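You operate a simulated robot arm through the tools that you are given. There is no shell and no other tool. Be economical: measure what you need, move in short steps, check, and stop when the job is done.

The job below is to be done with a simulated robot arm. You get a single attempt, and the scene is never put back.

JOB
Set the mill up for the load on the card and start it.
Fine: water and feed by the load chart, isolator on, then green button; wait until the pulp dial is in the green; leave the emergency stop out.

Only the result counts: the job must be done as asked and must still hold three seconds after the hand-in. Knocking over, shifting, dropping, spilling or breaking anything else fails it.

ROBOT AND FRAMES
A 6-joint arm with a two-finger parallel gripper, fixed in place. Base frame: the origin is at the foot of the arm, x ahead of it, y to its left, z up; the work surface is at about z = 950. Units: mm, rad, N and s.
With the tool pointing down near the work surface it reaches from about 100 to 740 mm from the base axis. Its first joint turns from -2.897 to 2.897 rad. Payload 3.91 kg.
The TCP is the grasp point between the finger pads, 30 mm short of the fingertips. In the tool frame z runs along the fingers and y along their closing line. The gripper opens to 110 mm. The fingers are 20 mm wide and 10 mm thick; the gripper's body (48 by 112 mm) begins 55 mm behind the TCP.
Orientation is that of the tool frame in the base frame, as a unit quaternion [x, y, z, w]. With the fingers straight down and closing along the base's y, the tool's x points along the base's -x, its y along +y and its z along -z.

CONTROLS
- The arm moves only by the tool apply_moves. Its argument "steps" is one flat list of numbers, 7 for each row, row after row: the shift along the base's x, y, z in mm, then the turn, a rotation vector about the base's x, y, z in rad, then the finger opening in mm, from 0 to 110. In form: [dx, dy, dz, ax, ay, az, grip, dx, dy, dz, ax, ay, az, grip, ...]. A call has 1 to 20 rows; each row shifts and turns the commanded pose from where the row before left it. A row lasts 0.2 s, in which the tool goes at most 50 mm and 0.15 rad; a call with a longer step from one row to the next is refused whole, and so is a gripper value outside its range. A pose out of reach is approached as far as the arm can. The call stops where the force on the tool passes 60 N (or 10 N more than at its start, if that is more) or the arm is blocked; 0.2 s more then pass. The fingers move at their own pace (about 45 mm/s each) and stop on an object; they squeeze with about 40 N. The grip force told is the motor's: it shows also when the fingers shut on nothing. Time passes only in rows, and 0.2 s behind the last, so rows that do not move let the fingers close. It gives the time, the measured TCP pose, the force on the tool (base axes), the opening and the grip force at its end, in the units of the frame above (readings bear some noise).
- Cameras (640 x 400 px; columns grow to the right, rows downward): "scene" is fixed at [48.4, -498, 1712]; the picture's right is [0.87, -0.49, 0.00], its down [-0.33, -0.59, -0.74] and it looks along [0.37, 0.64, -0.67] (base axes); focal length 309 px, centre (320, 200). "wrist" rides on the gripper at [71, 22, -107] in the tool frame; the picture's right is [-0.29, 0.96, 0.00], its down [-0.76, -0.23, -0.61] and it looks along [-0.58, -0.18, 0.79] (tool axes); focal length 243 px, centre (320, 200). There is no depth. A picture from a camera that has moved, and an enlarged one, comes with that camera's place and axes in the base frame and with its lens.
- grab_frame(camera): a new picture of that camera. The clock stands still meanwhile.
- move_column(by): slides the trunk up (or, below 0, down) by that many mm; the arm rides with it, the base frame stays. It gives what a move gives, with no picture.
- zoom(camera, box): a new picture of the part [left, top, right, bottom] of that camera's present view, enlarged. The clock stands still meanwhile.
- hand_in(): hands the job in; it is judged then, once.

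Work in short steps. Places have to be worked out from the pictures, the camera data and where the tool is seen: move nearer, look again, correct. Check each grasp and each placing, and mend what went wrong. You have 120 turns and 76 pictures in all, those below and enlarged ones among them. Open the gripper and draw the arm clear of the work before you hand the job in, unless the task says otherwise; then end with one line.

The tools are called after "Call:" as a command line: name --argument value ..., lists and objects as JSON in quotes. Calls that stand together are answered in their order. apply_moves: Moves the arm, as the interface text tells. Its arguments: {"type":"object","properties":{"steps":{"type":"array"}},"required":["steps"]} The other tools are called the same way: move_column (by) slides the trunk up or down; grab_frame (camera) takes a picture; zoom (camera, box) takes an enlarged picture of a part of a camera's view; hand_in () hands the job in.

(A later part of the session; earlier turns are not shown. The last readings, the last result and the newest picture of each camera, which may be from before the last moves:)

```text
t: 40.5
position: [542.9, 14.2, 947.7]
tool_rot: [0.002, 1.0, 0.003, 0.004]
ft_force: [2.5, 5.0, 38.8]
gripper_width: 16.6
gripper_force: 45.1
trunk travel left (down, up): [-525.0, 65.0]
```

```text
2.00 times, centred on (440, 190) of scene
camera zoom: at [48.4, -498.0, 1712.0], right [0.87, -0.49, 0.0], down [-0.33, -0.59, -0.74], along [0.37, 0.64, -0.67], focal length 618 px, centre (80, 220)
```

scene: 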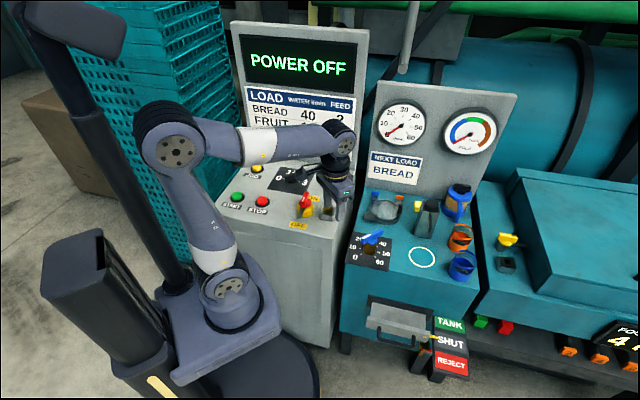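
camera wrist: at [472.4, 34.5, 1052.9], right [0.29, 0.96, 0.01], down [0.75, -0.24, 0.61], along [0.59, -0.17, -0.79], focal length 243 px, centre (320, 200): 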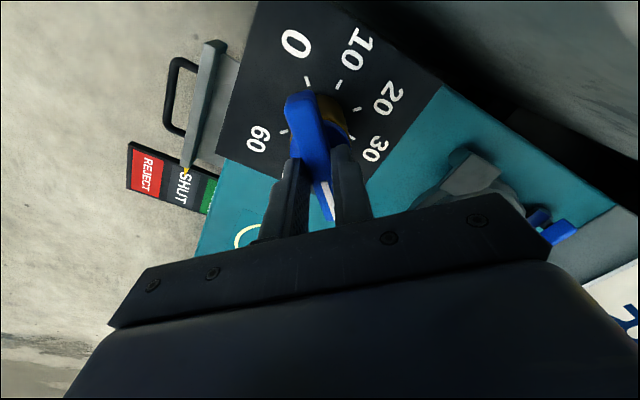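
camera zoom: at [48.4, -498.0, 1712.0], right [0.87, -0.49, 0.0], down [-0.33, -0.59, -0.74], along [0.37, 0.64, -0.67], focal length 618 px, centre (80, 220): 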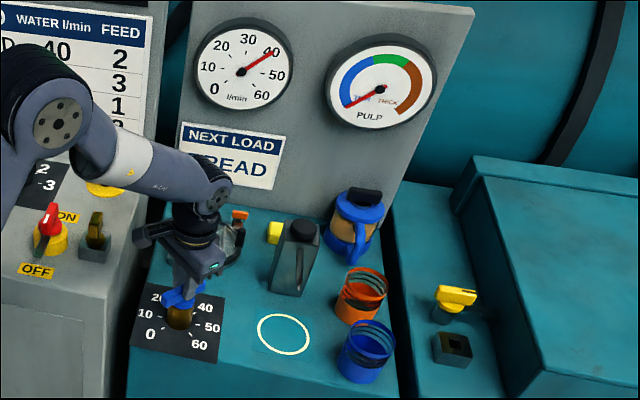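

Gauge shows 40. I release and rise, then check both settings.

Call:
apply_moves --steps '[0, 0, 0, 0, 0, 0, 60, 0, 0, 0, 0, 0, 0, 60, 0, 0, 0, 0, 0, 0, 60, 0, 0, 45, 0, 0, 0, 60, 0, 0, 45, 0, 0, 0, 60, 0, 0, 45, 0, 0, 0, 60, -35, -20, 25, 0, 0, 0, 60, -35, -20, 0, 0, 0, 0, 60, -35, -20, 0, 0, 0, 0, 60]'

Call:
zoom --camera "scene" --box '[370, 90, 440, 160]'

Call:
zoom --camera "scene" --box '[230, 110, 400, 290]'

```text
t: 42.5
position: [439.4, -47.7, 1106.3]
tool_rot: [0.001, 1.0, 0.004, 0.001]
ft_force: [-0.5, -0.1, 1.0]
gripper_width: 59.8
gripper_force: 0.0
trunk travel left (down, up): [-525.0, 65.0]
```

```text
5.71 times, centred on (405, 125) of scene
camera zoom: at [48.4, -498.0, 1712.0], right [0.87, -0.49, 0.0], down [-0.33, -0.59, -0.74], along [0.37, 0.64, -0.67], focal length 1767 px, centre (-166, 629)
```

zoom: 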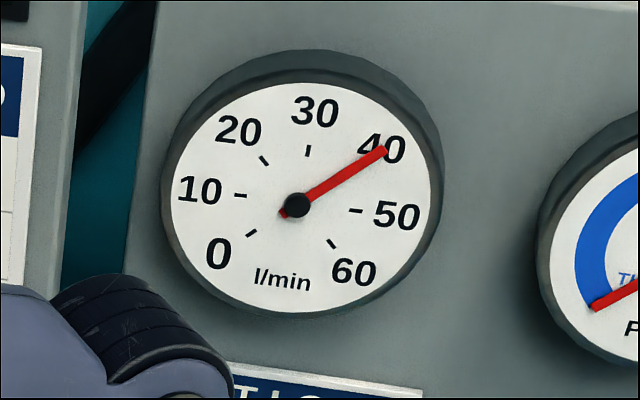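

```text
2.22 times, centred on (315, 200) of scene
camera zoom: at [48.4, -498.0, 1712.0], right [0.87, -0.49, 0.0], down [-0.33, -0.59, -0.74], along [0.37, 0.64, -0.67], focal length 687 px, centre (331, 200)
```

zoom: 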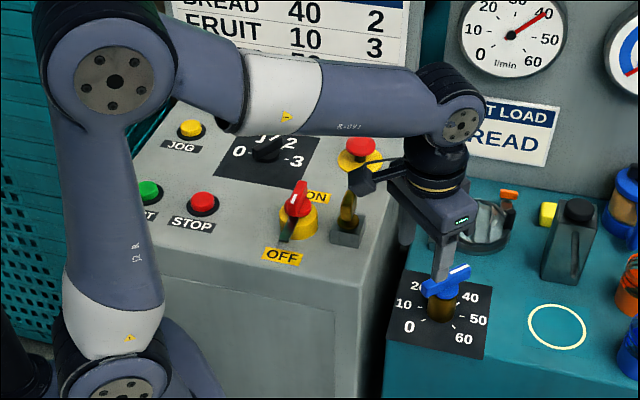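

Water exact at 40, feed bar points to 2. Now the isolator: I go over its axis (391,196) with yaw +45° so the fingers straddle the red bar.

Call:
apply_moves --steps '[-8, 40.6, 2, 0, 0, 0.131, 60, -8, 40.6, 2, 0, 0, 0.131, 60, -8, 40.6, 2, 0, 0, 0.131, 60, -8, 40.6, 2, 0, 0, 0.131, 60, -8, 40.6, 0, 0, 0, 0.131, 60, -8, 40.6, 0, 0, 0, 0.131, 60]'

Call:
grab_frame --camera "wrist"

Call:
zoom --camera "scene" --box '[230, 110, 400, 290]'

```text
t: 43.9
position: [392.3, 201.9, 1109.4]
tool_rot: [-0.383, 0.924, 0.004, 0.0]
ft_force: [0.0, 0.8, -0.4]
gripper_width: 60.0
gripper_force: 0.0
trunk travel left (down, up): [-525.0, 65.0]
```

```text
32 pictures are left
camera wrist: at [328.9, 165.1, 1214.9], right [-0.47, 0.88, 0.01], down [0.7, 0.37, 0.61], along [0.53, 0.29, -0.79], focal length 243 px, centre (320, 200)
```

wrist: 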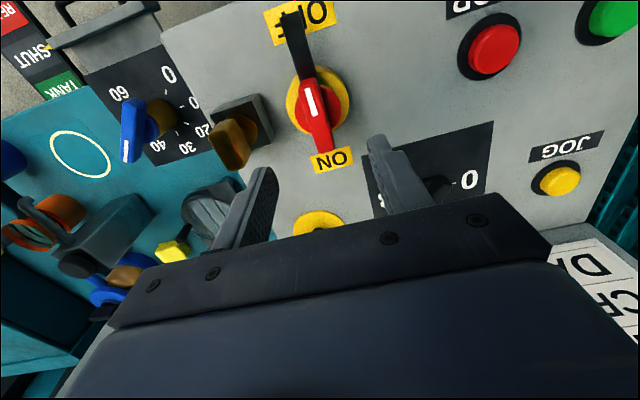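

```text
2.22 times, centred on (315, 200) of scene
camera zoom: at [48.4, -498.0, 1712.0], right [0.87, -0.49, 0.0], down [-0.33, -0.59, -0.74], along [0.37, 0.64, -0.67], focal length 687 px, centre (331, 200)
```

zoom: 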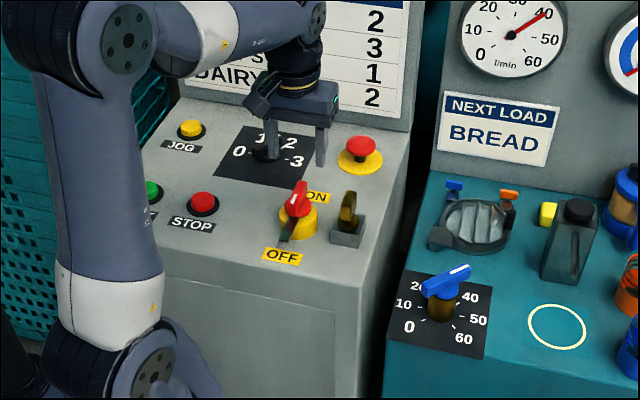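

Bar is between the fingers, slightly low in the picture as expected. I descend onto it and close.

Call:
apply_moves --steps '[0, -3, -36, 0, 0, 0, 60, 0, 0, -36, 0, 0, 0, 60, 0, 0, 0, 0, 0, 0, 5, 0, 0, 0, 0, 0, 0, 5, 0, 0, 0, 0, 0, 0, 5, 0, 0, 0, 0, 0, 0, 5]'

Call:
grab_frame --camera "wrist"

```text
t: 45.3
position: [390.6, 201.9, 1037.2]
tool_rot: [-0.383, 0.924, 0.004, 0.0]
ft_force: [-4.0, 3.1, -4.9]
gripper_width: 16.0
gripper_force: 44.5
trunk travel left (down, up): [-525.0, 65.0]
```

```text
30 pictures are left
camera wrist: at [327.5, 164.0, 1144.0], right [-0.47, 0.88, 0.01], down [0.7, 0.37, 0.61], along [0.53, 0.29, -0.79], focal length 243 px, centre (320, 200)
```

wrist: 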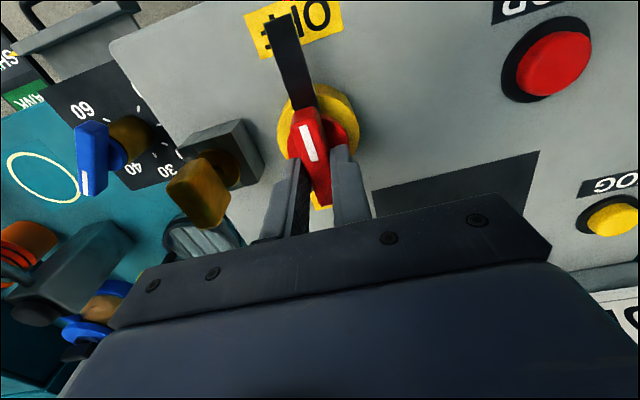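

Gripped. I try 30° clockwise and watch forces.

Call:
apply_moves --steps '[0, 0, 0, 0, 0, -0.131, 5, 0, 0, 0, 0, 0, -0.131, 5, 0, 0, 0, 0, 0, -0.131, 5, 0, 0, 0, 0, 0, -0.131, 5]'

Call:
grab_frame --camera "wrist"

```text
t: 46.3
position: [387.6, 197.7, 1040.0]
tool_rot: [-0.13, 0.992, 0.003, -0.002]
ft_force: [-21.2, 19.0, -27.9]
gripper_width: 29.6
gripper_force: 44.4
trunk travel left (down, up): [-525.0, 65.0]
```

```text
29 pictures are left
camera wrist: at [315.9, 199.1, 1146.5], right [0.04, 1.0, 0.0], down [0.8, -0.03, 0.6], along [0.6, -0.02, -0.8], focal length 243 px, centre (320, 200)
```

wrist: 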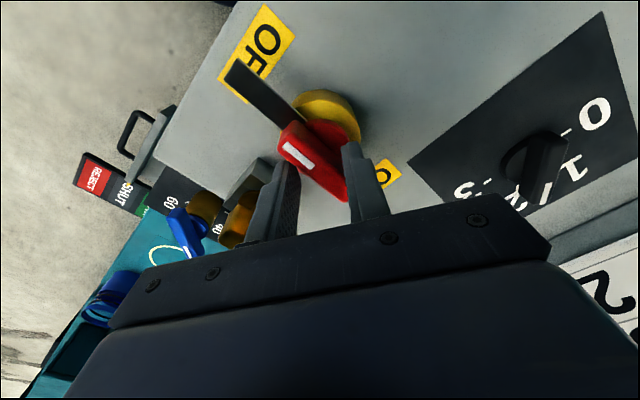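

The bar did not follow clockwise (fingers were levered open), so the isolator must go the other way. I turn back to +45° and try 30° counter-clockwise.

Call:
apply_moves --steps '[0, 0, 0, 0, 0, 0.131, 5, 0, 0, 0, 0, 0, 0.131, 5, 0, 0, 0, 0, 0, 0.131, 5, 0, 0, 0, 0, 0, 0.131, 5, 0, 0, -3, 0, 0, 0, 5, 0, 0, 0, 0, 0, 0, 5, 0, 0, 0, 0, 0, 0.131, 5, 0, 0, 0, 0, 0, 0.131, 5, 0, 0, 0, 0, 0, 0.131, 5, 0, 0, 0, 0, 0, 0.131, 5]'

Call:
grab_frame --camera "wrist"

```text
t: 48.5
position: [387.7, 192.8, 1035.5]
tool_rot: [-0.61, 0.793, 0.003, -0.005]
ft_force: [-12.8, 7.7, -11.0]
gripper_width: 16.2
gripper_force: 45.4
trunk travel left (down, up): [-525.0, 65.0]
```

```text
28 pictures are left
camera wrist: at [351.1, 129.6, 1142.1], right [-0.85, 0.53, 0.01], down [0.42, 0.68, 0.6], along [0.31, 0.52, -0.8], focal length 243 px, centre (320, 200)
```

wrist: 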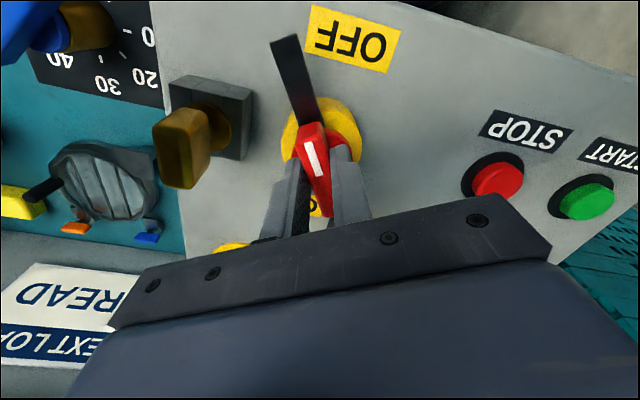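

It follows counter-clockwise. I recentre slightly and continue in stages.

Call:
apply_moves --steps '[-4, 1, 0, 0, 0, 0.131, 5, 0, 0, 0, 0, 0, 0.131, 5, 0, 0, 0, 0, 0, 0.131, 5, 0, 0, 0, 0, 0, 0.131, 5, 0, 0, 0, 0, 0, 0.131, 5, 0, 0, 0, 0, 0, 0.131, 5]'

Call:
grab_frame --camera "wrist"

```text
t: 49.9
position: [391.4, 194.7, 1038.0]
tool_rot: [0.866, -0.5, -0.003, 0.003]
ft_force: [27.3, -13.5, -32.5]
gripper_width: 15.9
gripper_force: 44.9
trunk travel left (down, up): [-525.0, 65.0]
```

```text
27 pictures are left
camera wrist: at [410.1, 121.4, 1143.5], right [-0.97, -0.23, 0.01], down [-0.18, 0.77, 0.61], along [-0.14, 0.59, -0.79], focal length 243 px, centre (320, 200)
```

wrist: 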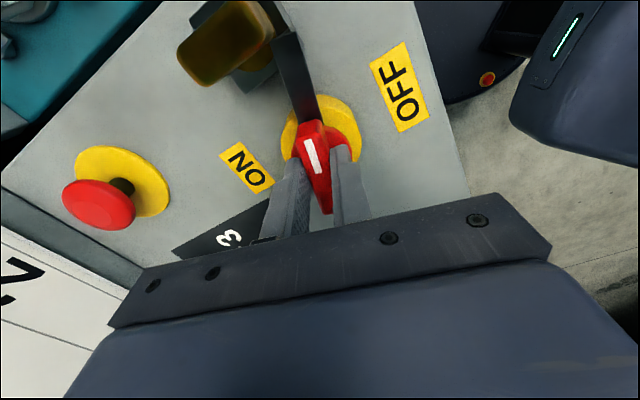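

The lever is nearing the brass key; I look closely before going on.

Call:
zoom --camera "wrist" --box '[160, 0, 380, 200]'

Call:
zoom --camera "scene" --box '[270, 150, 370, 250]'

```text
2.00 times, centred on (270, 100) of wrist
camera zoom: at [410.1, 121.4, 1143.5], right [-0.97, -0.23, 0.01], down [-0.18, 0.77, 0.61], along [-0.14, 0.59, -0.79], focal length 485 px, centre (420, 400)
```

zoom: 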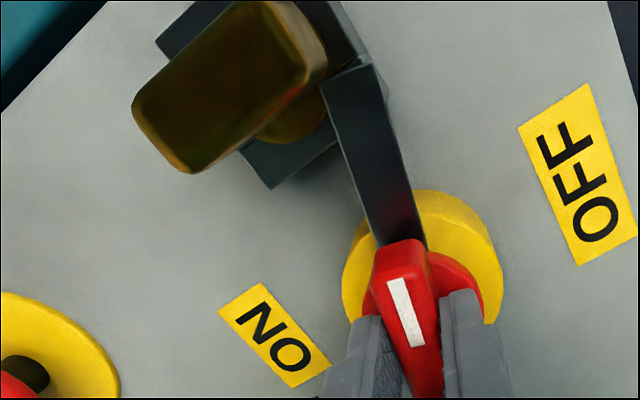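

```text
4.00 times, centred on (320, 200) of scene
camera zoom: at [48.4, -498.0, 1712.0], right [0.87, -0.49, 0.0], down [-0.33, -0.59, -0.74], along [0.37, 0.64, -0.67], focal length 1237 px, centre (320, 200)
```

zoom: 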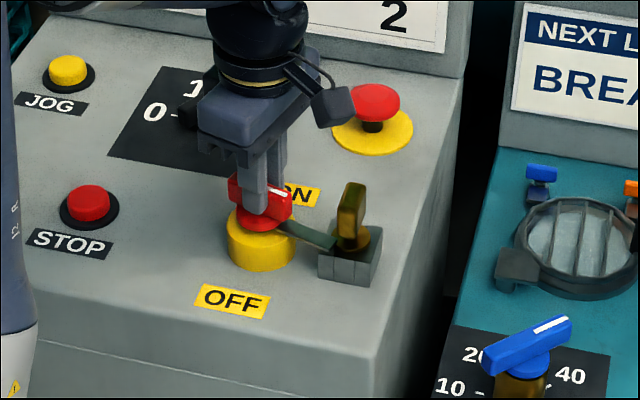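

The black vane's tip is about to meet the brass key (or its block). I back off 25°, release, and inspect the key from nearer before deciding.

Call:
apply_moves --steps '[0, 0, 0, 0, 0, -0.131, 5, 0, 0, 0, 0, 0, -0.131, 5, 0, 0, 0, 0, 0, -0.131, 5, 0, 0, 0, 0, 0, 0, 60, 0, 0, 0, 0, 0, 0, 60, 0, 0, 0, 0, 0, 0, 60, 0, 0, 40, 0, 0, 0, 60, 0, 0, 40, 0, 0, 0, 60, -30, 20, 20, 0, 0, -0.131, 40, -30, 20, 20, 0, 0, -0.131, 0, 0, 0, 0, 0, 0, -0.131, 0, 0, 0, 0, 0, 0, -0.131, 0, 0, 0, 0, 0, 0, -0.131, 0, 0, 0, 0, 0, 0, -0.131, 0, 0, 0, 0, 0, 0, -0.131, 0]'

Call:
grab_frame --camera "wrist"

Call:
zoom --camera "scene" --box '[270, 150, 370, 250]'

```text
t: 53.1
position: [326.5, 234.8, 1158.6]
tool_rot: [-0.381, 0.924, 0.004, 0.0]
ft_force: [-0.7, -0.1, -0.5]
gripper_width: 0.0
gripper_force: 38.5
trunk travel left (down, up): [-525.0, 65.0]
```

```text
24 pictures are left
camera wrist: at [262.2, 198.3, 1264.0], right [-0.47, 0.88, 0.01], down [0.7, 0.37, 0.61], along [0.53, 0.29, -0.79], focal length 243 px, centre (320, 200)
```

wrist: 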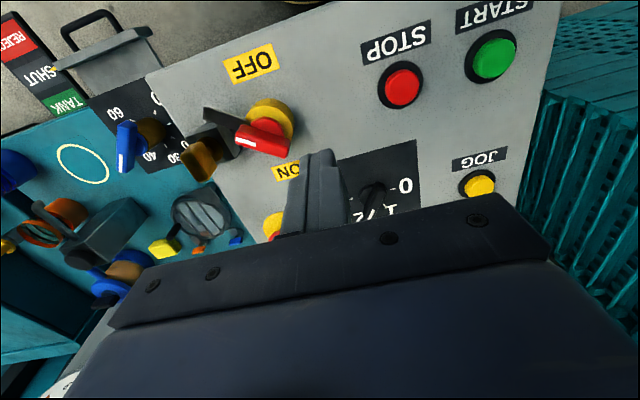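

```text
4.00 times, centred on (320, 200) of scene
camera zoom: at [48.4, -498.0, 1712.0], right [0.87, -0.49, 0.0], down [-0.33, -0.59, -0.74], along [0.37, 0.64, -0.67], focal length 1237 px, centre (320, 200)
```

zoom: 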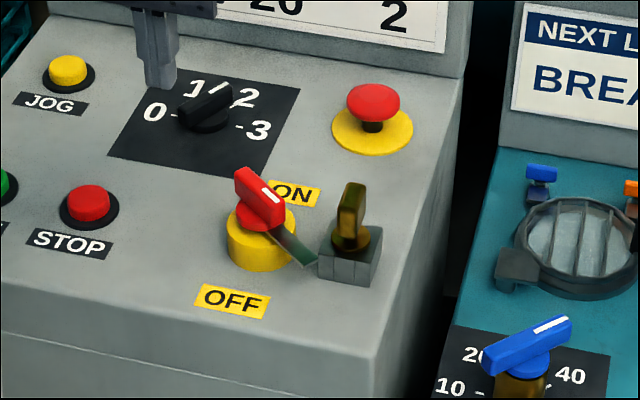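

Feed bar measures ≈16° (2 is at 15°), good. I zoom on the key and vane.

Call:
zoom --camera "wrist" --box '[160, 70, 320, 200]'

```text
3.08 times, centred on (240, 135) of wrist
camera zoom: at [262.2, 198.3, 1264.0], right [-0.47, 0.88, 0.01], down [0.7, 0.37, 0.61], along [0.53, 0.29, -0.79], focal length 746 px, centre (566, 400)
```

zoom: 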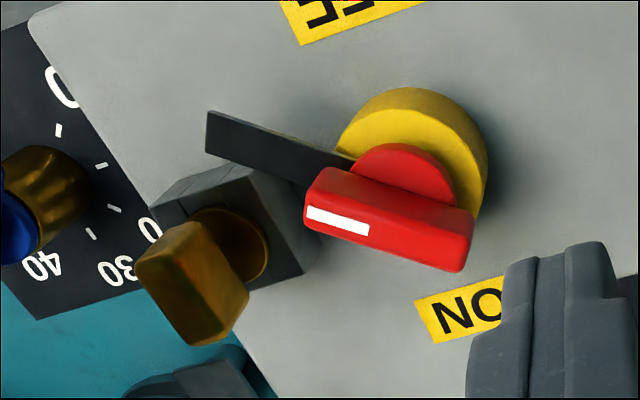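

The vane sits about at z 985–1000, above the block, with tip radius ≈76 mm; whether the key's paddle clears it is close. I look straight down on it.

Call:
apply_moves --steps '[31.2, -16.7, -4, -0.0437, 0.0836, 0, 0, 31.2, -16.7, -4, -0.0437, 0.0836, 0, 0, 31.2, -16.7, -4, -0.0437, 0.0836, 0, 0, 31.2, -16.7, -4, -0.0437, 0.0836, 0, 0, 31.2, -16.7, -4, -0.0437, 0.0836, 0, 0, 31.2, -16.7, -4, -0.0437, 0.0836, 0, 0, 31.2, -16.7, -4, -0.0437, 0.0836, 0, 0]'

Call:
grab_frame --camera "wrist"

```text
t: 54.7
position: [507.6, 101.9, 1084.4]
tool_rot: [-0.36, 0.876, -0.026, -0.321]
ft_force: [0.5, 0.1, 0.1]
gripper_width: 0.1
gripper_force: 38.0
out of reach, approached as far as the arm can: row 6, 7
trunk travel left (down, up): [-525.0, 65.0]
```

```text
21 pictures are left
camera wrist: at [515.1, 102.6, 1213.9], right [-0.47, 0.89, 0.01], down [0.89, 0.47, 0.0], along [-0.01, 0.01, -1.0], focal length 243 px, centre (320, 200)
```

wrist: 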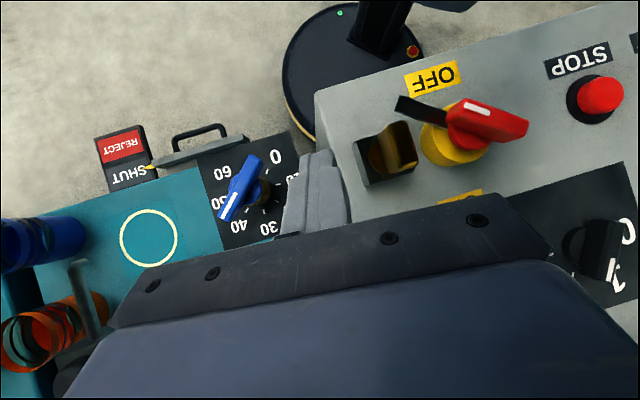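

Call:
zoom --camera "wrist" --box '[330, 50, 540, 210]'

```text
2.50 times, centred on (435, 130) of wrist
camera zoom: at [515.1, 102.6, 1213.9], right [-0.47, 0.89, 0.01], down [0.89, 0.47, 0.0], along [-0.01, 0.01, -1.0], focal length 606 px, centre (32, 375)
```

zoom: 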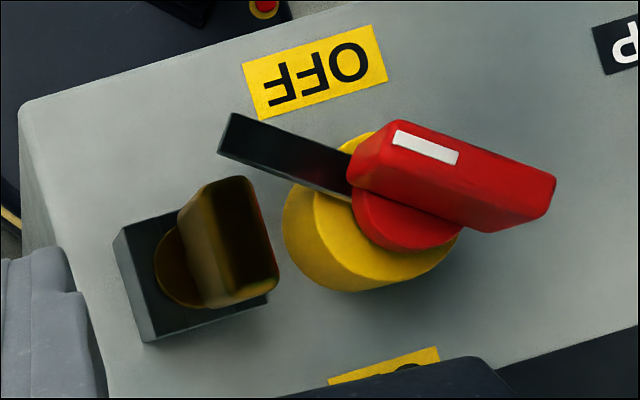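

Estimates put the paddle (set tangentially) just outside the vane's 75 mm sweep, so it probably clears. I go back over the isolator upright and turn the gripper to yaw −82°, so the rest of the sweep can be done in one grip.

Call:
apply_moves --steps '[-22.4, 11.6, 3, 0.0437, -0.0836, 0, 0, -22.4, 11.6, 3, 0.0437, -0.0836, 0, 0, -22.4, 11.6, 3, 0.0437, -0.0836, 0, 0, -22.4, 11.6, 3, 0.0437, -0.0836, 0, 0, -22.4, 11.6, 3, 0.0437, -0.0836, 0, 0, -22.4, 11.6, 3, 0.0437, -0.0836, 0, 0, -22.4, 11.6, 3, 0.0437, -0.0836, 0, 0]'

Call:
apply_moves --steps '[0, 0, 0, 0, 0, -0.139, 50, 0, 0, 0, 0, 0, -0.139, 50, 0, 0, 0, 0, 0, -0.139, 50, 0, 0, 0, 0, 0, -0.139, 50, 0, 0, 0, 0, 0, -0.139, 50, 0, 0, 0, 0, 0, -0.139, 50, 0, 0, 0, 0, 0, -0.139, 50, 0, 0, 0, 0, 0, -0.139, 50, 0, 0, 0, 0, 0, -0.139, 50, 0, 0, 0, 0, 0, -0.139, 50, 0, 0, 0, 0, 0, -0.139, 50, 0, 0, 0, 0, 0, -0.139, 50, 0, 0, 0, 0, 0, -0.139, 50, 0, 0, 0, 0, 0, -0.139, 50, 0, 0, 0, 0, 0, -0.139, 50, 0, 0, 0, 0, 0, -0.139, 50]'

Call:
grab_frame --camera "wrist"

```text
t: 56.3
position: [349.4, 185.8, 1110.1]
tool_rot: [-0.382, 0.924, 0.004, 0.001]
ft_force: [-0.1, -0.2, -0.9]
gripper_width: 0.0
gripper_force: 37.6
trunk travel left (down, up): [-525.0, 65.0]
```

```text
t: 59.7
position: [349.4, 185.4, 1108.4]
tool_rot: [0.66, 0.751, 0.001, 0.003]
ft_force: [0.3, 0.2, 0.5]
gripper_width: 49.8
gripper_force: 0.0
trunk travel left (down, up): [-525.0, 65.0]
```

```text
19 pictures are left
camera wrist: at [361.9, 257.1, 1214.1], right [0.99, -0.16, 0.01], down [-0.14, -0.78, 0.61], along [-0.09, -0.6, -0.79], focal length 243 px, centre (320, 200)
```

wrist: 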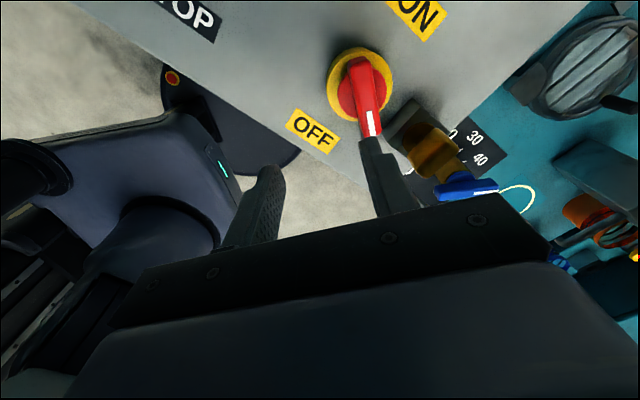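

Yaw −82.6°, aligned with the bar. I shift onto the axis and descend deeper than before (TCP ≈1030), then close.

Call:
apply_moves --steps '[39, 14, 0, 0, 0, 0, 50, 0, 0, -40, 0, 0, 0, 50, 0, 0, -25, 0, 0, 0, 50, 0, 0, -13, 0, 0, 0, 50, 0, 0, 0, 0, 0, 0, 5, 0, 0, 0, 0, 0, 0, 5, 0, 0, 0, 0, 0, 0, 5]'

Call:
grab_frame --camera "wrist"

```text
t: 61.3
position: [387.8, 200.5, 1028.1]
tool_rot: [0.658, 0.753, 0.002, 0.003]
ft_force: [1.4, 1.3, -0.3]
gripper_width: 15.8
gripper_force: 37.8
trunk travel left (down, up): [-525.0, 65.0]
```

```text
18 pictures are left
camera wrist: at [401.0, 273.9, 1134.8], right [0.99, -0.16, 0.01], down [-0.13, -0.78, 0.61], along [-0.09, -0.6, -0.79], focal length 243 px, centre (320, 200)
```

wrist: 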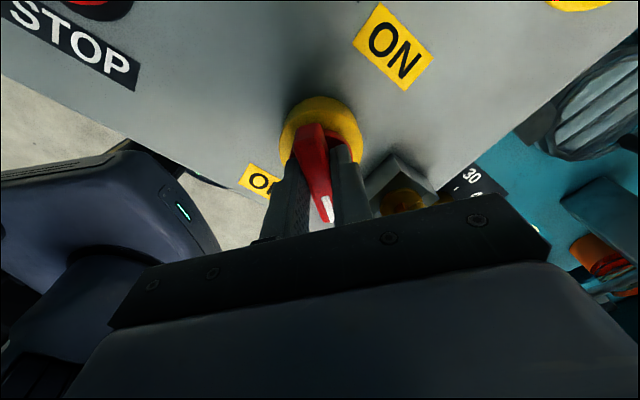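

Clean grip with almost no side force. I turn counter-clockwise 22° to the earlier angle and read the force.

Call:
apply_moves --steps '[0, 0, 0, 0, 0, 0.1, 5, 0, 0, 0, 0, 0, 0.1, 5, 0, 0, 0, 0, 0, 0.1, 5, 0, 0, 0, 0, 0, 0.1, 5]'

Call:
zoom --camera "scene" --box '[290, 170, 370, 230]'

```text
t: 62.3
position: [387.0, 200.7, 1029.0]
tool_rot: [0.496, 0.868, 0.0, 0.002]
ft_force: [-9.3, 11.2, -31.1]
gripper_width: 15.9
gripper_force: 45.1
trunk travel left (down, up): [-525.0, 65.0]
```

```text
6.67 times, centred on (330, 200) of scene
camera zoom: at [48.4, -498.0, 1712.0], right [0.87, -0.49, 0.0], down [-0.33, -0.59, -0.74], along [0.37, 0.64, -0.67], focal length 2062 px, centre (253, 200)
```

zoom: 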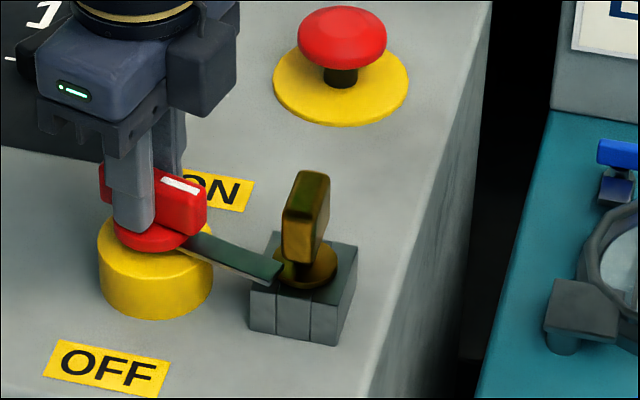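

The vane's tip is sliding over the block toward the key's collar. I feel forward 6° more and look again.

Call:
apply_moves --steps '[0, 0, 0, 0, 0, 0.035, 5, 0, 0, 0, 0, 0, 0.035, 5, 0, 0, 0, 0, 0, 0.035, 5]'

Call:
zoom --camera "scene" --box '[290, 170, 370, 230]'

```text
t: 63.1
position: [387.9, 201.4, 1028.9]
tool_rot: [0.449, 0.894, 0.0, 0.002]
ft_force: [-17.2, 12.9, -31.7]
gripper_width: 15.9
gripper_force: 45.2
trunk travel left (down, up): [-525.0, 65.0]
```

```text
6.67 times, centred on (330, 200) of scene
camera zoom: at [48.4, -498.0, 1712.0], right [0.87, -0.49, 0.0], down [-0.33, -0.59, -0.74], along [0.37, 0.64, -0.67], focal length 2062 px, centre (253, 200)
```

zoom: 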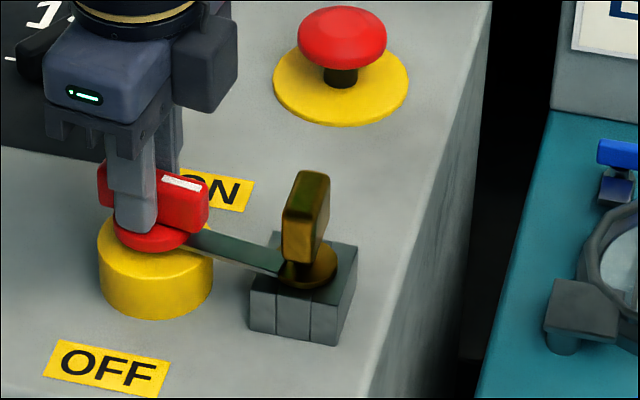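

No clear stop yet; I feel another 6°.

Call:
apply_moves --steps '[0, 0, 0, 0, 0, 0.035, 5, 0, 0, 0, 0, 0, 0.035, 5, 0, 0, 0, 0, 0, 0.035, 5]'

Call:
zoom --camera "scene" --box '[290, 170, 370, 230]'

```text
t: 63.9
position: [387.5, 199.6, 1028.8]
tool_rot: [0.402, 0.916, 0.001, 0.003]
ft_force: [-21.7, 15.9, -27.7]
gripper_width: 15.9
gripper_force: 44.8
trunk travel left (down, up): [-525.0, 65.0]
```

```text
6.67 times, centred on (330, 200) of scene
camera zoom: at [48.4, -498.0, 1712.0], right [0.87, -0.49, 0.0], down [-0.33, -0.59, -0.74], along [0.37, 0.64, -0.67], focal length 2062 px, centre (253, 200)
```

zoom: 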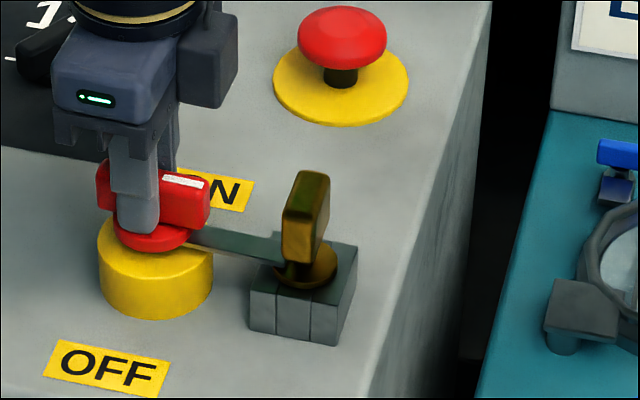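

Still moving and the key is undisturbed; only 5° remain to the closest point. I continue gently.

Call:
apply_moves --steps '[0, 0, 0, 0, 0, 0.04, 5, 0, 0, 0, 0, 0, 0.04, 5, 0, 0, 0, 0, 0, 0.04, 5, 0, 0, 0, 0, 0, 0.04, 5]'

Call:
zoom --camera "scene" --box '[290, 170, 370, 230]'

```text
t: 64.9
position: [386.4, 198.5, 1029.9]
tool_rot: [0.327, 0.945, 0.002, 0.003]
ft_force: [-16.0, 10.0, -22.9]
gripper_width: 17.9
gripper_force: 44.9
trunk travel left (down, up): [-525.0, 65.0]
```

```text
6.67 times, centred on (330, 200) of scene
camera zoom: at [48.4, -498.0, 1712.0], right [0.87, -0.49, 0.0], down [-0.33, -0.59, -0.74], along [0.37, 0.64, -0.67], focal length 2062 px, centre (253, 200)
```

zoom: 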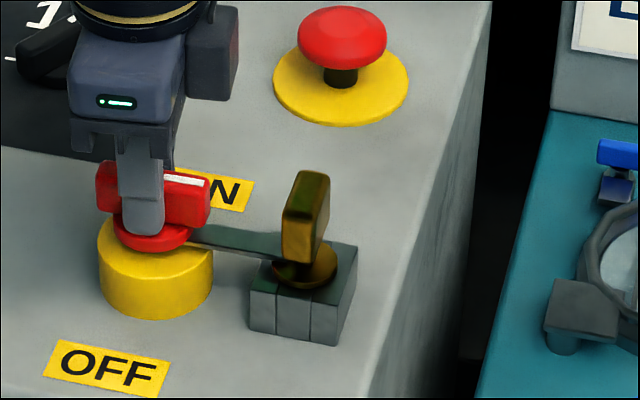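

The fingers spread while the vane stayed: the key does block the isolator. I turn the isolator back clear, release, and go above the key with yaw +45° to take it by its paddle.

Call:
apply_moves --steps '[0, 0, 0, 0, 0, -0.13, 5, 0, 0, 0, 0, 0, -0.13, 5, 0, 0, 0, 0, 0, -0.13, 5, 0, 0, 0, 0, 0, -0.13, 5, 0, 0, 0, 0, 0, -0.13, 5, 0, 0, 0, 0, 0, -0.13, 5, 0, 0, 0, 0, 0, -0.13, 5, 0, 0, 0, 0, 0, -0.13, 5, 0, 0, 0, 0, 0, 0, 50, 0, 0, 0, 0, 0, 0, 50, 0, 0, 0, 0, 0, 0, 50, 0, 0, 40, 0, 0, 0, 60, 0, 0, 40, 0, 0, 0, 60]'

Call:
apply_moves --steps '[4, -4, 0, 0, 0, 0.14, 60, 4, -4, 0, 0, 0, 0.14, 60, 4, -4, 0, 0, 0, 0.14, 60, 4, -4, 0, 0, 0, 0.14, 60, 4, -4, 0, 0, 0, 0.14, 60, 4, -4, 0, 0, 0, 0.14, 60, 4, -4, 0, 0, 0, 0.14, 60, 4, -4, 0, 0, 0, 0.14, 60, 4, -4, 0, 0, 0, 0.14, 60, 4, -4, 0, 0, 0, 0.14, 60, 4, -4, 0, 0, 0, 0.14, 60, 4, -4, 0, 0, 0, 0.14, 60, 4, -4, 0, 0, 0, 0.14, 60, 4, -3, 0, 0, 0, 0.14, 60, 4, -3, 0, 0, 0, 0.14, 60, 0, 0, 0, 0, 0, 0.14, 60]'

Call:
grab_frame --camera "wrist"

```text
t: 67.7
position: [388.6, 197.9, 1108.9]
tool_rot: [0.754, 0.657, 0.001, 0.004]
ft_force: [-0.2, -0.4, 0.5]
gripper_width: 60.0
gripper_force: 0.1
trunk travel left (down, up): [-525.0, 65.0]
```

```text
t: 71.1
position: [449.3, 139.0, 1109.6]
tool_rot: [-0.264, 0.965, 0.004, 0.001]
ft_force: [0.1, 0.6, 0.2]
gripper_width: 60.0
gripper_force: 0.1
trunk travel left (down, up): [-525.0, 65.0]
```

```text
13 pictures are left
camera wrist: at [378.3, 120.7, 1215.5], right [-0.24, 0.97, 0.01], down [0.77, 0.18, 0.61], along [0.59, 0.15, -0.79], focal length 243 px, centre (320, 200)
```

wrist: 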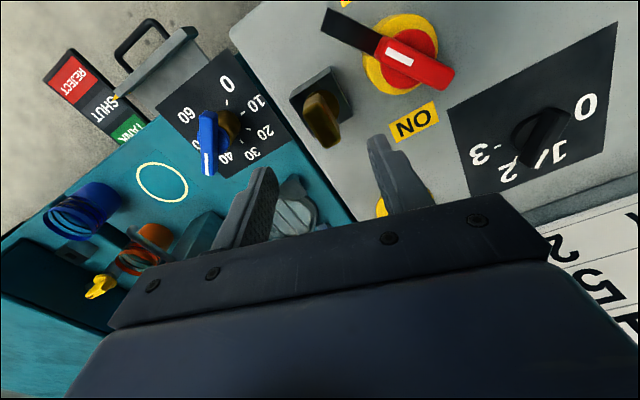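

Key is between the fingers. I finish the yaw to +45°, descend to TCP ≈1030 and close on the paddle.

Call:
apply_moves --steps '[0, 0, 0, 0, 0, 0.125, 60, 0, 0, 0, 0, 0, 0.125, 60, 0, 0, -40, 0, 0, 0, 60, 0, 0, -40, 0, 0, 0, 60, 0, 0, 0, 0, 0, 0, 60]'

Call:
grab_frame --camera "wrist"

Call:
zoom --camera "scene" --box '[290, 170, 370, 230]'

```text
t: 72.3
position: [448.2, 138.9, 1029.6]
tool_rot: [-0.381, 0.925, 0.004, 0.0]
ft_force: [0.5, -1.0, 0.5]
gripper_width: 59.8
gripper_force: 0.0
trunk travel left (down, up): [-525.0, 65.0]
```

```text
12 pictures are left
camera wrist: at [384.2, 103.2, 1135.8], right [-0.47, 0.88, 0.01], down [0.7, 0.37, 0.61], along [0.53, 0.29, -0.79], focal length 243 px, centre (320, 200)
```

wrist: 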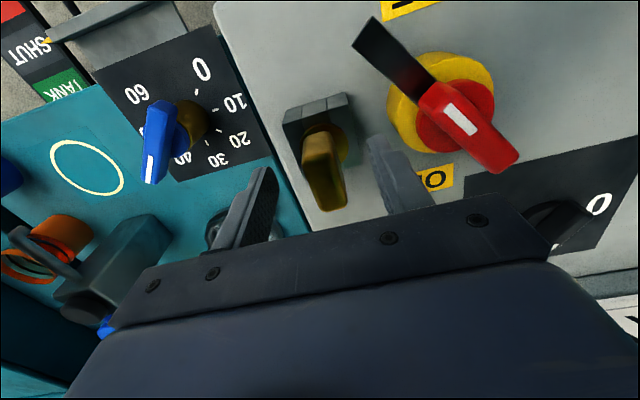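

```text
6.67 times, centred on (330, 200) of scene
camera zoom: at [48.4, -498.0, 1712.0], right [0.87, -0.49, 0.0], down [-0.33, -0.59, -0.74], along [0.37, 0.64, -0.67], focal length 2062 px, centre (253, 200)
```

zoom: 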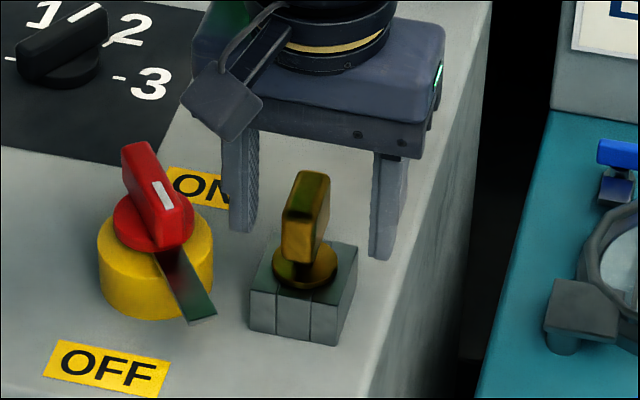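

The finger plane matches the paddle. I close on it.

Call:
apply_moves --steps '[0, 0, 0, 0, 0, 0, 5, 0, 0, 0, 0, 0, 0, 5, 0, 0, 0, 0, 0, 0, 5, 0, 0, 0, 0, 0, 0, 5]'

```text
t: 73.3
position: [447.6, 140.1, 1030.6]
tool_rot: [-0.382, 0.924, 0.003, -0.001]
ft_force: [-3.8, 3.3, -1.3]
gripper_width: 17.6
gripper_force: 40.8
trunk travel left (down, up): [-525.0, 65.0]
```

Paddle held (17.6 mm). I try a small straight lift and read the force.

Call:
apply_moves --steps '[-1, 1, 4, 0, 0, 0, 5, 0, 0, 4, 0, 0, 0, 5, 0, 0, 4, 0, 0, 0, 5]'

Call:
zoom --camera "scene" --box '[290, 170, 370, 230]'

```text
t: 74.1
position: [447.7, 140.8, 1041.2]
tool_rot: [-0.38, 0.925, 0.005, 0.0]
ft_force: [0.6, -0.3, -0.8]
gripper_width: 17.3
gripper_force: 40.0
trunk travel left (down, up): [-525.0, 65.0]
```

```text
6.67 times, centred on (330, 200) of scene
camera zoom: at [48.4, -498.0, 1712.0], right [0.87, -0.49, 0.0], down [-0.33, -0.59, -0.74], along [0.37, 0.64, -0.67], focal length 2062 px, centre (253, 200)
```

zoom: 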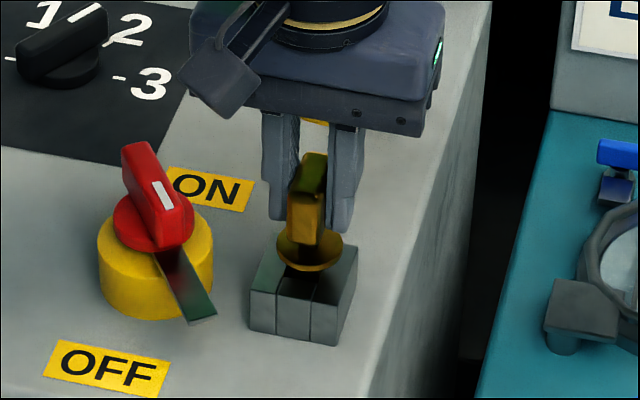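

The key lifts out freely. I draw it fully clear to see its shape.

Call:
apply_moves --steps '[0, 0, 30, 0, 0, 0, 5, 0, 0, 40, 0, 0, 0, 5, 0, 0, 20, 0, 0, 0, 5]'

Call:
zoom --camera "scene" --box '[260, 120, 380, 230]'

```text
t: 74.9
position: [447.2, 140.7, 1134.5]
tool_rot: [-0.381, 0.925, 0.004, 0.0]
ft_force: [-0.6, 0.2, -1.2]
gripper_width: 17.5
gripper_force: 39.9
trunk travel left (down, up): [-525.0, 65.0]
```

```text
3.64 times, centred on (320, 175) of scene
camera zoom: at [48.4, -498.0, 1712.0], right [0.87, -0.49, 0.0], down [-0.33, -0.59, -0.74], along [0.37, 0.64, -0.67], focal length 1124 px, centre (320, 291)
```

zoom: 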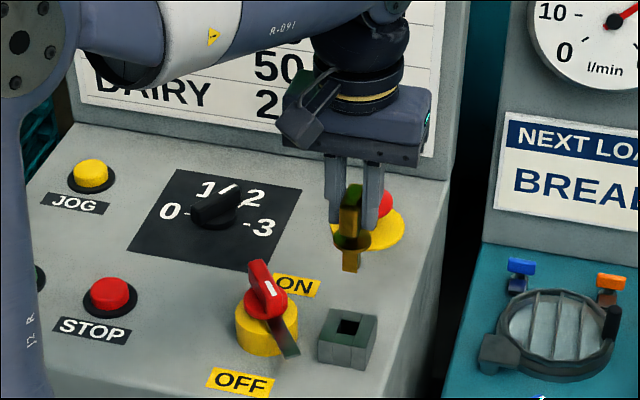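

The key is a loose square-shank key. I'll park it lying on the free console area between STOP and the isolator, about (298, 228): first I move there high while tilting 60° so it can be laid on its side.

Call:
apply_moves --steps '[-14.75, 14.6, 0, -0.0926, 0.0926, 0, 5, -14.75, 14.6, 0, -0.0926, 0.0926, 0, 5, -14.75, 14.6, 0, -0.0926, 0.0926, 0, 5, -14.75, 14.6, 0, -0.0926, 0.0926, 0, 5, -14.75, 14.6, 0, -0.0926, 0.0926, 0, 5, -14.75, 14.6, 0, -0.0926, 0.0926, 0, 5, -14.75, 14.6, 0, -0.0926, 0.0926, 0, 5, -14.75, 14.6, 0, -0.0926, 0.0926, 0, 5]'

```text
t: 76.7
position: [286.0, 218.6, 1047.8]
tool_rot: [-0.328, 0.802, -0.189, -0.462]
ft_force: [-0.3, 0.3, -0.4]
gripper_width: 17.6
gripper_force: 40.1
out of reach, approached as far as the arm can: row 6, 7, 8
trunk travel left (down, up): [-525.0, 65.0]
```

The pose is only partly reachable this high; the arm fell short low and inward. I lower the commanded height and see whether it is attained.

Call:
apply_moves --steps '[0, 0, -40, 0, 0, 0, 5, 0, 0, -40, 0, 0, 0, 5, 0, 0, 0, 0, 0, 0, 5]'

Call:
grab_frame --camera "scene"

```text
t: 77.5
position: [285.8, 217.9, 973.6]
tool_rot: [-0.328, 0.799, -0.192, -0.466]
ft_force: [2.2, 1.1, 22.8]
gripper_width: 17.5
gripper_force: 39.9
trunk travel left (down, up): [-525.0, 65.0]
stopped in row 3: the force on the tool passed its limit (the readings are from after the stop); the commanded pose is now the measured one
```

```text
8 pictures are left
```

scene: 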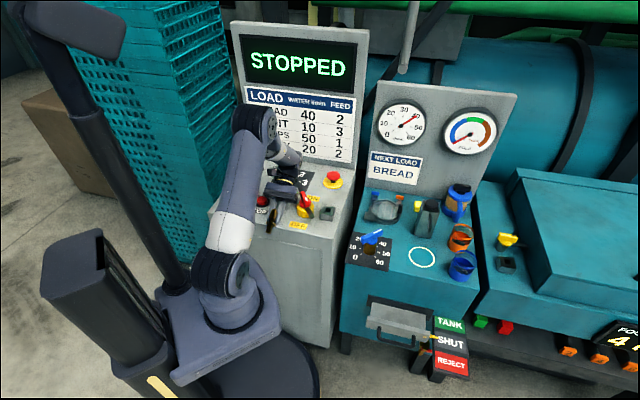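

The display now says STOPPED, and the tool touched down. I zoom to see what is in contact.

Call:
zoom --camera "scene" --box '[230, 140, 350, 250]'

```text
3.64 times, centred on (290, 195) of scene
camera zoom: at [48.4, -498.0, 1712.0], right [0.87, -0.49, 0.0], down [-0.33, -0.59, -0.74], along [0.37, 0.64, -0.67], focal length 1124 px, centre (429, 218)
```

zoom: 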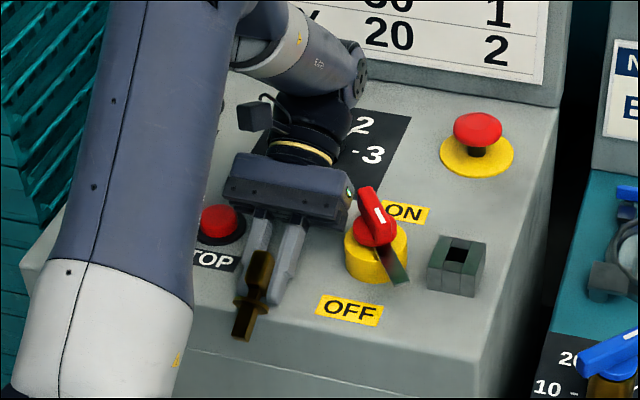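

Isolator is untouched; the key lies against the console top, its tip about 13 mm inside the front edge. I want it slightly further in: lift 6 mm, shift 20 mm outward, and set down again.

Call:
apply_moves --steps '[0, 0, 8, 0, 0, 0, 5, 7, 7, 0, 0, 0, 0, 5, 7, 7, 0, 0, 0, 0, 5]'

```text
t: 78.2
position: [298.8, 232.9, 978.9]
tool_rot: [-0.327, 0.799, -0.192, -0.466]
ft_force: [0.2, -0.1, -0.7]
gripper_width: 17.8
gripper_force: 40.3
trunk travel left (down, up): [-525.0, 65.0]
```

Free of contact now. A bit further out, then down in small steps until it touches.

Call:
apply_moves --steps '[6, 6, 0, 0, 0, 0, 5, 0, 0, -2, 0, 0, 0, 5, 0, 0, -2, 0, 0, 0, 5, 0, 0, -1, 0, 0, 0, 5]'

```text
t: 79.2
position: [305.1, 239.0, 974.2]
tool_rot: [-0.327, 0.799, -0.192, -0.466]
ft_force: [0.7, -0.7, 4.1]
gripper_width: 17.5
gripper_force: 39.4
trunk travel left (down, up): [-525.0, 65.0]
```

Light contact (4 N). I open gently, then rise straight up.

Call:
apply_moves --steps '[0, 0, 0, 0, 0, 0, 24, 0, 0, 0, 0, 0, 0, 30, 0, 0, 0, 0, 0, 0, 40, 0, 0, 0, 0, 0, 0, 50, 0, 0, 0, 0, 0, 0, 50, 0, 0, 10, 0, 0, 0, 50, 0, 0, 20, 0, 0, 0, 50, 0, 0, 20, 0, 0, 0, 50]'

Call:
zoom --camera "scene" --box '[230, 140, 350, 250]'

```text
t: 81.0
position: [303.2, 236.0, 1023.5]
tool_rot: [-0.328, 0.801, -0.191, -0.463]
ft_force: [-0.2, -0.5, 0.5]
gripper_width: 50.1
gripper_force: 0.2
out of reach, approached as far as the arm can: row 8
trunk travel left (down, up): [-525.0, 65.0]
```

```text
3.64 times, centred on (290, 195) of scene
camera zoom: at [48.4, -498.0, 1712.0], right [0.87, -0.49, 0.0], down [-0.33, -0.59, -0.74], along [0.37, 0.64, -0.67], focal length 1124 px, centre (429, 218)
```

zoom: 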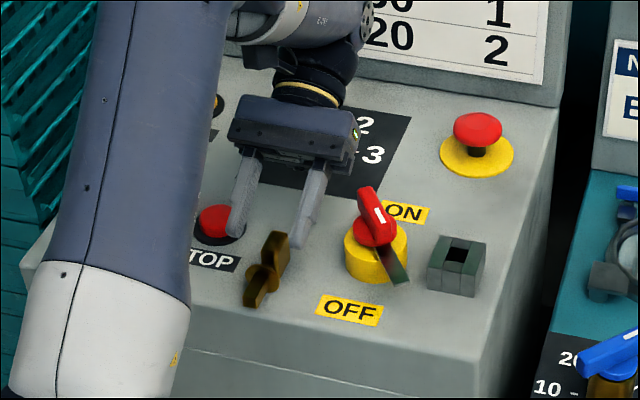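

The key rests safely on the console. I untilt while rising, then go over the isolator and turn to yaw −98° to match its bar.

Call:
apply_moves --steps '[0, 0, 10, 0.0926, -0.0926, 0, 50, 0, 0, 10, 0.0926, -0.0926, 0, 50, 0, 0, 12, 0.0926, -0.0926, 0, 50, 0, 0, 12, 0.0926, -0.0926, 0, 50, 0, 0, 12, 0.0926, -0.0926, 0, 50, 0, 0, 12, 0.0926, -0.0926, 0, 50, 0, 0, 12, 0.0926, -0.0926, 0, 50, 0, 0, 6, 0.0926, -0.0926, 0, 50, 0, 0, 0, 0, 0, 0, 50]'

Call:
apply_moves --steps '[8.3, -3.9, 0, 0, 0, -0.1387, 50, 8.3, -3.9, 0, 0, 0, -0.1387, 50, 8.3, -3.9, 0, 0, 0, -0.1387, 50, 8.3, -3.9, 0, 0, 0, -0.1387, 50, 8.3, -3.9, 0, 0, 0, -0.1387, 50, 8.3, -3.9, 0, 0, 0, -0.1387, 50, 8.3, -3.9, 0, 0, 0, -0.1387, 50, 8.3, -3.9, 0, 0, 0, -0.1387, 50, 8.3, -3.9, 0, 0, 0, -0.1387, 50, 8.3, -3.9, 0, 0, 0, -0.1387, 50, 0, 0, 0, 0, 0, -0.1387, 50, 0, 0, 0, 0, 0, -0.1387, 50, 0, 0, 0, 0, 0, -0.1387, 50, 0, 0, 0, 0, 0, -0.1387, 50, 0, 0, 0, 0, 0, -0.1387, 50, 0, 0, 0, 0, 0, -0.1387, 50, 0, 0, 0, 0, 0, -0.1387, 50, 0, 0, 0, 0, 0, -0.1387, 50]'

```text
t: 83.0
position: [302.8, 235.5, 1107.9]
tool_rot: [-0.379, 0.925, 0.002, -0.002]
ft_force: [-0.6, 0.0, -0.7]
gripper_width: 50.0
gripper_force: 0.0
trunk travel left (down, up): [-525.0, 65.0]
```

```text
t: 86.8
position: [386.6, 198.9, 1107.9]
tool_rot: [0.758, 0.653, 0.005, 0.001]
ft_force: [0.5, 0.2, -0.7]
gripper_width: 50.1
gripper_force: 0.1
trunk travel left (down, up): [-525.0, 65.0]
```

On station (yaw −98.5°). Descend and close on the bar.

Call:
apply_moves --steps '[1, 1, -40, 0, 0, 0, 50, 0, 0, -25, 0, 0, 0, 50, 0, 0, -14, 0, 0, 0, 50, 0, 0, 0, 0, 0, 0, 5, 0, 0, 0, 0, 0, 0, 5, 0, 0, 0, 0, 0, 0, 5, 0, 0, 0, 0, 0, 0, 5]'

```text
t: 88.5
position: [388.5, 195.8, 1029.4]
tool_rot: [0.757, 0.654, 0.004, 0.0]
ft_force: [1.0, 0.0, -1.7]
gripper_width: 16.2
gripper_force: 45.2
trunk travel left (down, up): [-525.0, 65.0]
```

Gripped. I turn counter-clockwise in two stages, watching the grip width.

Call:
apply_moves --steps '[0, 2, 0, 0, 0, 0.125, 5, 0, 0, 0, 0, 0, 0.125, 5, 0, 0, 0, 0, 0, 0.125, 5, 0, 0, 0, 0, 0, 0.125, 5, 0, 0, 0, 0, 0, 0.125, 5, 0, 0, 0, 0, 0, 0.125, 5, 0, 0, 0, 0, 0, 0.125, 5, 0, 0, 0, 0, 0, 0.125, 5, 0, 0, 0, 0, 0, 0.125, 5, 0, 0, 0, 0, 0, 0.125, 5]'

Call:
apply_moves --steps '[0, 0, 0, 0, 0, 0.125, 5, 0, 0, 0, 0, 0, 0.125, 5, 0, 0, 0, 0, 0, 0.125, 5, 0, 0, 0, 0, 0, 0.125, 5, 0, 0, 0, 0, 0, 0.125, 5, 0, 0, 0, 0, 0, 0.125, 5, 0, 0, 0, 0, 0, 0.125, 5, 0, 0, 0, 0, 0, 0.125, 5, 0, 0, 0, 0, 0, 0.125, 5, 0, 0, 0, 0, 0, 0.125, 5]'

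```text
t: 90.7
position: [387.3, 201.6, 1030.2]
tool_rot: [0.231, 0.973, 0.004, -0.002]
ft_force: [11.7, 2.3, 17.3]
gripper_width: 32.6
gripper_force: 44.8
trunk travel left (down, up): [-525.0, 65.0]
```

```text
t: 92.5
position: [373.8, 197.1, 1028.7]
tool_rot: [-0.249, 0.968, 0.0, -0.019]
ft_force: [-48.9, 2.4, 30.7]
gripper_width: 45.0
gripper_force: 39.9
trunk travel left (down, up): [-525.0, 65.0]
stopped in row 9: the force on the tool passed its limit (the readings are from after the stop); the commanded pose is now the measured one
```

The bar did not follow; the fingers were spread. I open, rise and look.

Call:
apply_moves --steps '[0, 0, 0, 0, 0, 0, 80, 0, 0, 0, 0, 0, 0, 80, 0, 0, 0, 0, 0, 0, 80, 0, 0, 20, 0, 0, 0, 80, 0, 0, 40, 0, 0, 0, 60, -40, 20, 20, 0, 0, 0, 60, -40, 20, 0, 0, 0, 0, 60]'

Call:
zoom --camera "scene" --box '[230, 20, 370, 240]'

```text
t: 94.1
position: [302.0, 237.9, 1105.9]
tool_rot: [-0.25, 0.968, 0.0, -0.015]
ft_force: [-0.3, -0.6, 0.4]
gripper_width: 60.0
gripper_force: 0.0
trunk travel left (down, up): [-525.0, 65.0]
```

```text
1.82 times, centred on (300, 130) of scene
camera zoom: at [48.4, -498.0, 1712.0], right [0.87, -0.49, 0.0], down [-0.33, -0.59, -0.74], along [0.37, 0.64, -0.67], focal length 562 px, centre (356, 327)
```

zoom: 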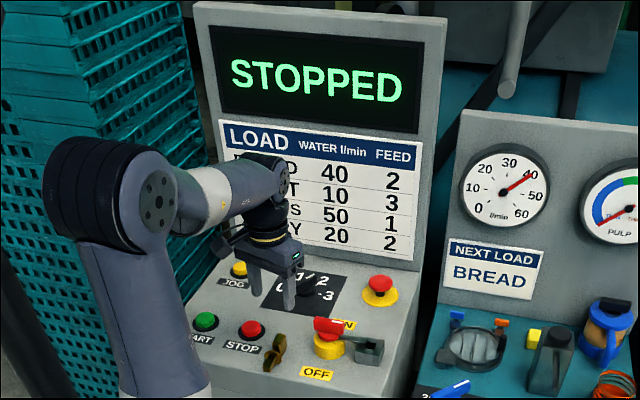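

The bar stops with its vane at the block, about 90° from OFF, and the display shows power ("STOPPED"). I zoom in on the isolator and block to judge the end position.

Call:
zoom --camera "scene" --box '[280, 170, 360, 230]'

```text
6.67 times, centred on (320, 200) of scene
camera zoom: at [48.4, -498.0, 1712.0], right [0.87, -0.49, 0.0], down [-0.33, -0.59, -0.74], along [0.37, 0.64, -0.67], focal length 2062 px, centre (320, 200)
```

zoom: 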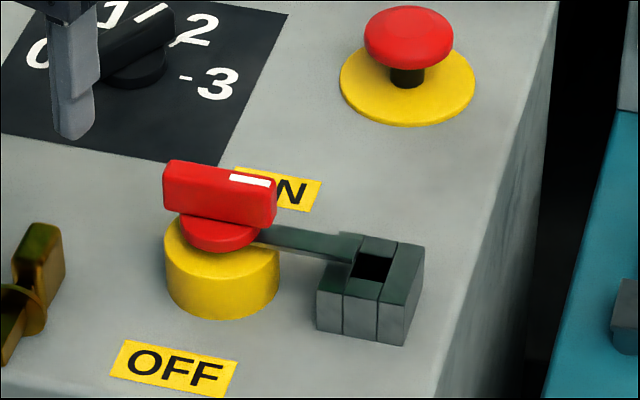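

The stop is at the same angle (~315°, 90° from OFF) with or without the key, so the key never blocked it: the vane at ON simply traps the key. The key must therefore go back in its block. First I turn the isolator back enough to clear the block: go over it at yaw −45°.

Call:
apply_moves --steps '[8.6, -3.8, 0, 0.0075, -0.029, 0, 50, 8.6, -3.8, 0, 0, 0, -0.129, 50, 8.6, -3.8, 0, 0, 0, -0.129, 50, 8.6, -3.8, 0, 0, 0, -0.129, 50, 8.6, -3.8, 0, 0, 0, -0.129, 50, 8.6, -3.8, 0, 0, 0, -0.129, 50, 8.6, -3.8, 0, 0, 0, -0.129, 50, 8.6, -3.8, 0, 0, 0, -0.129, 50, 8.6, -3.8, 0, 0, 0, -0.129, 50, 8.6, -3.8, 0, 0, 0, -0.129, 50, 0, 0, 0, 0, 0, -0.129, 50, 0, 0, 0, 0, 0, 0, 50]'

```text
t: 96.7
position: [388.3, 198.8, 1105.1]
tool_rot: [0.384, 0.923, 0.0, 0.0]
ft_force: [0.1, -0.2, 0.3]
gripper_width: 50.1
gripper_force: 0.1
trunk travel left (down, up): [-525.0, 65.0]
```

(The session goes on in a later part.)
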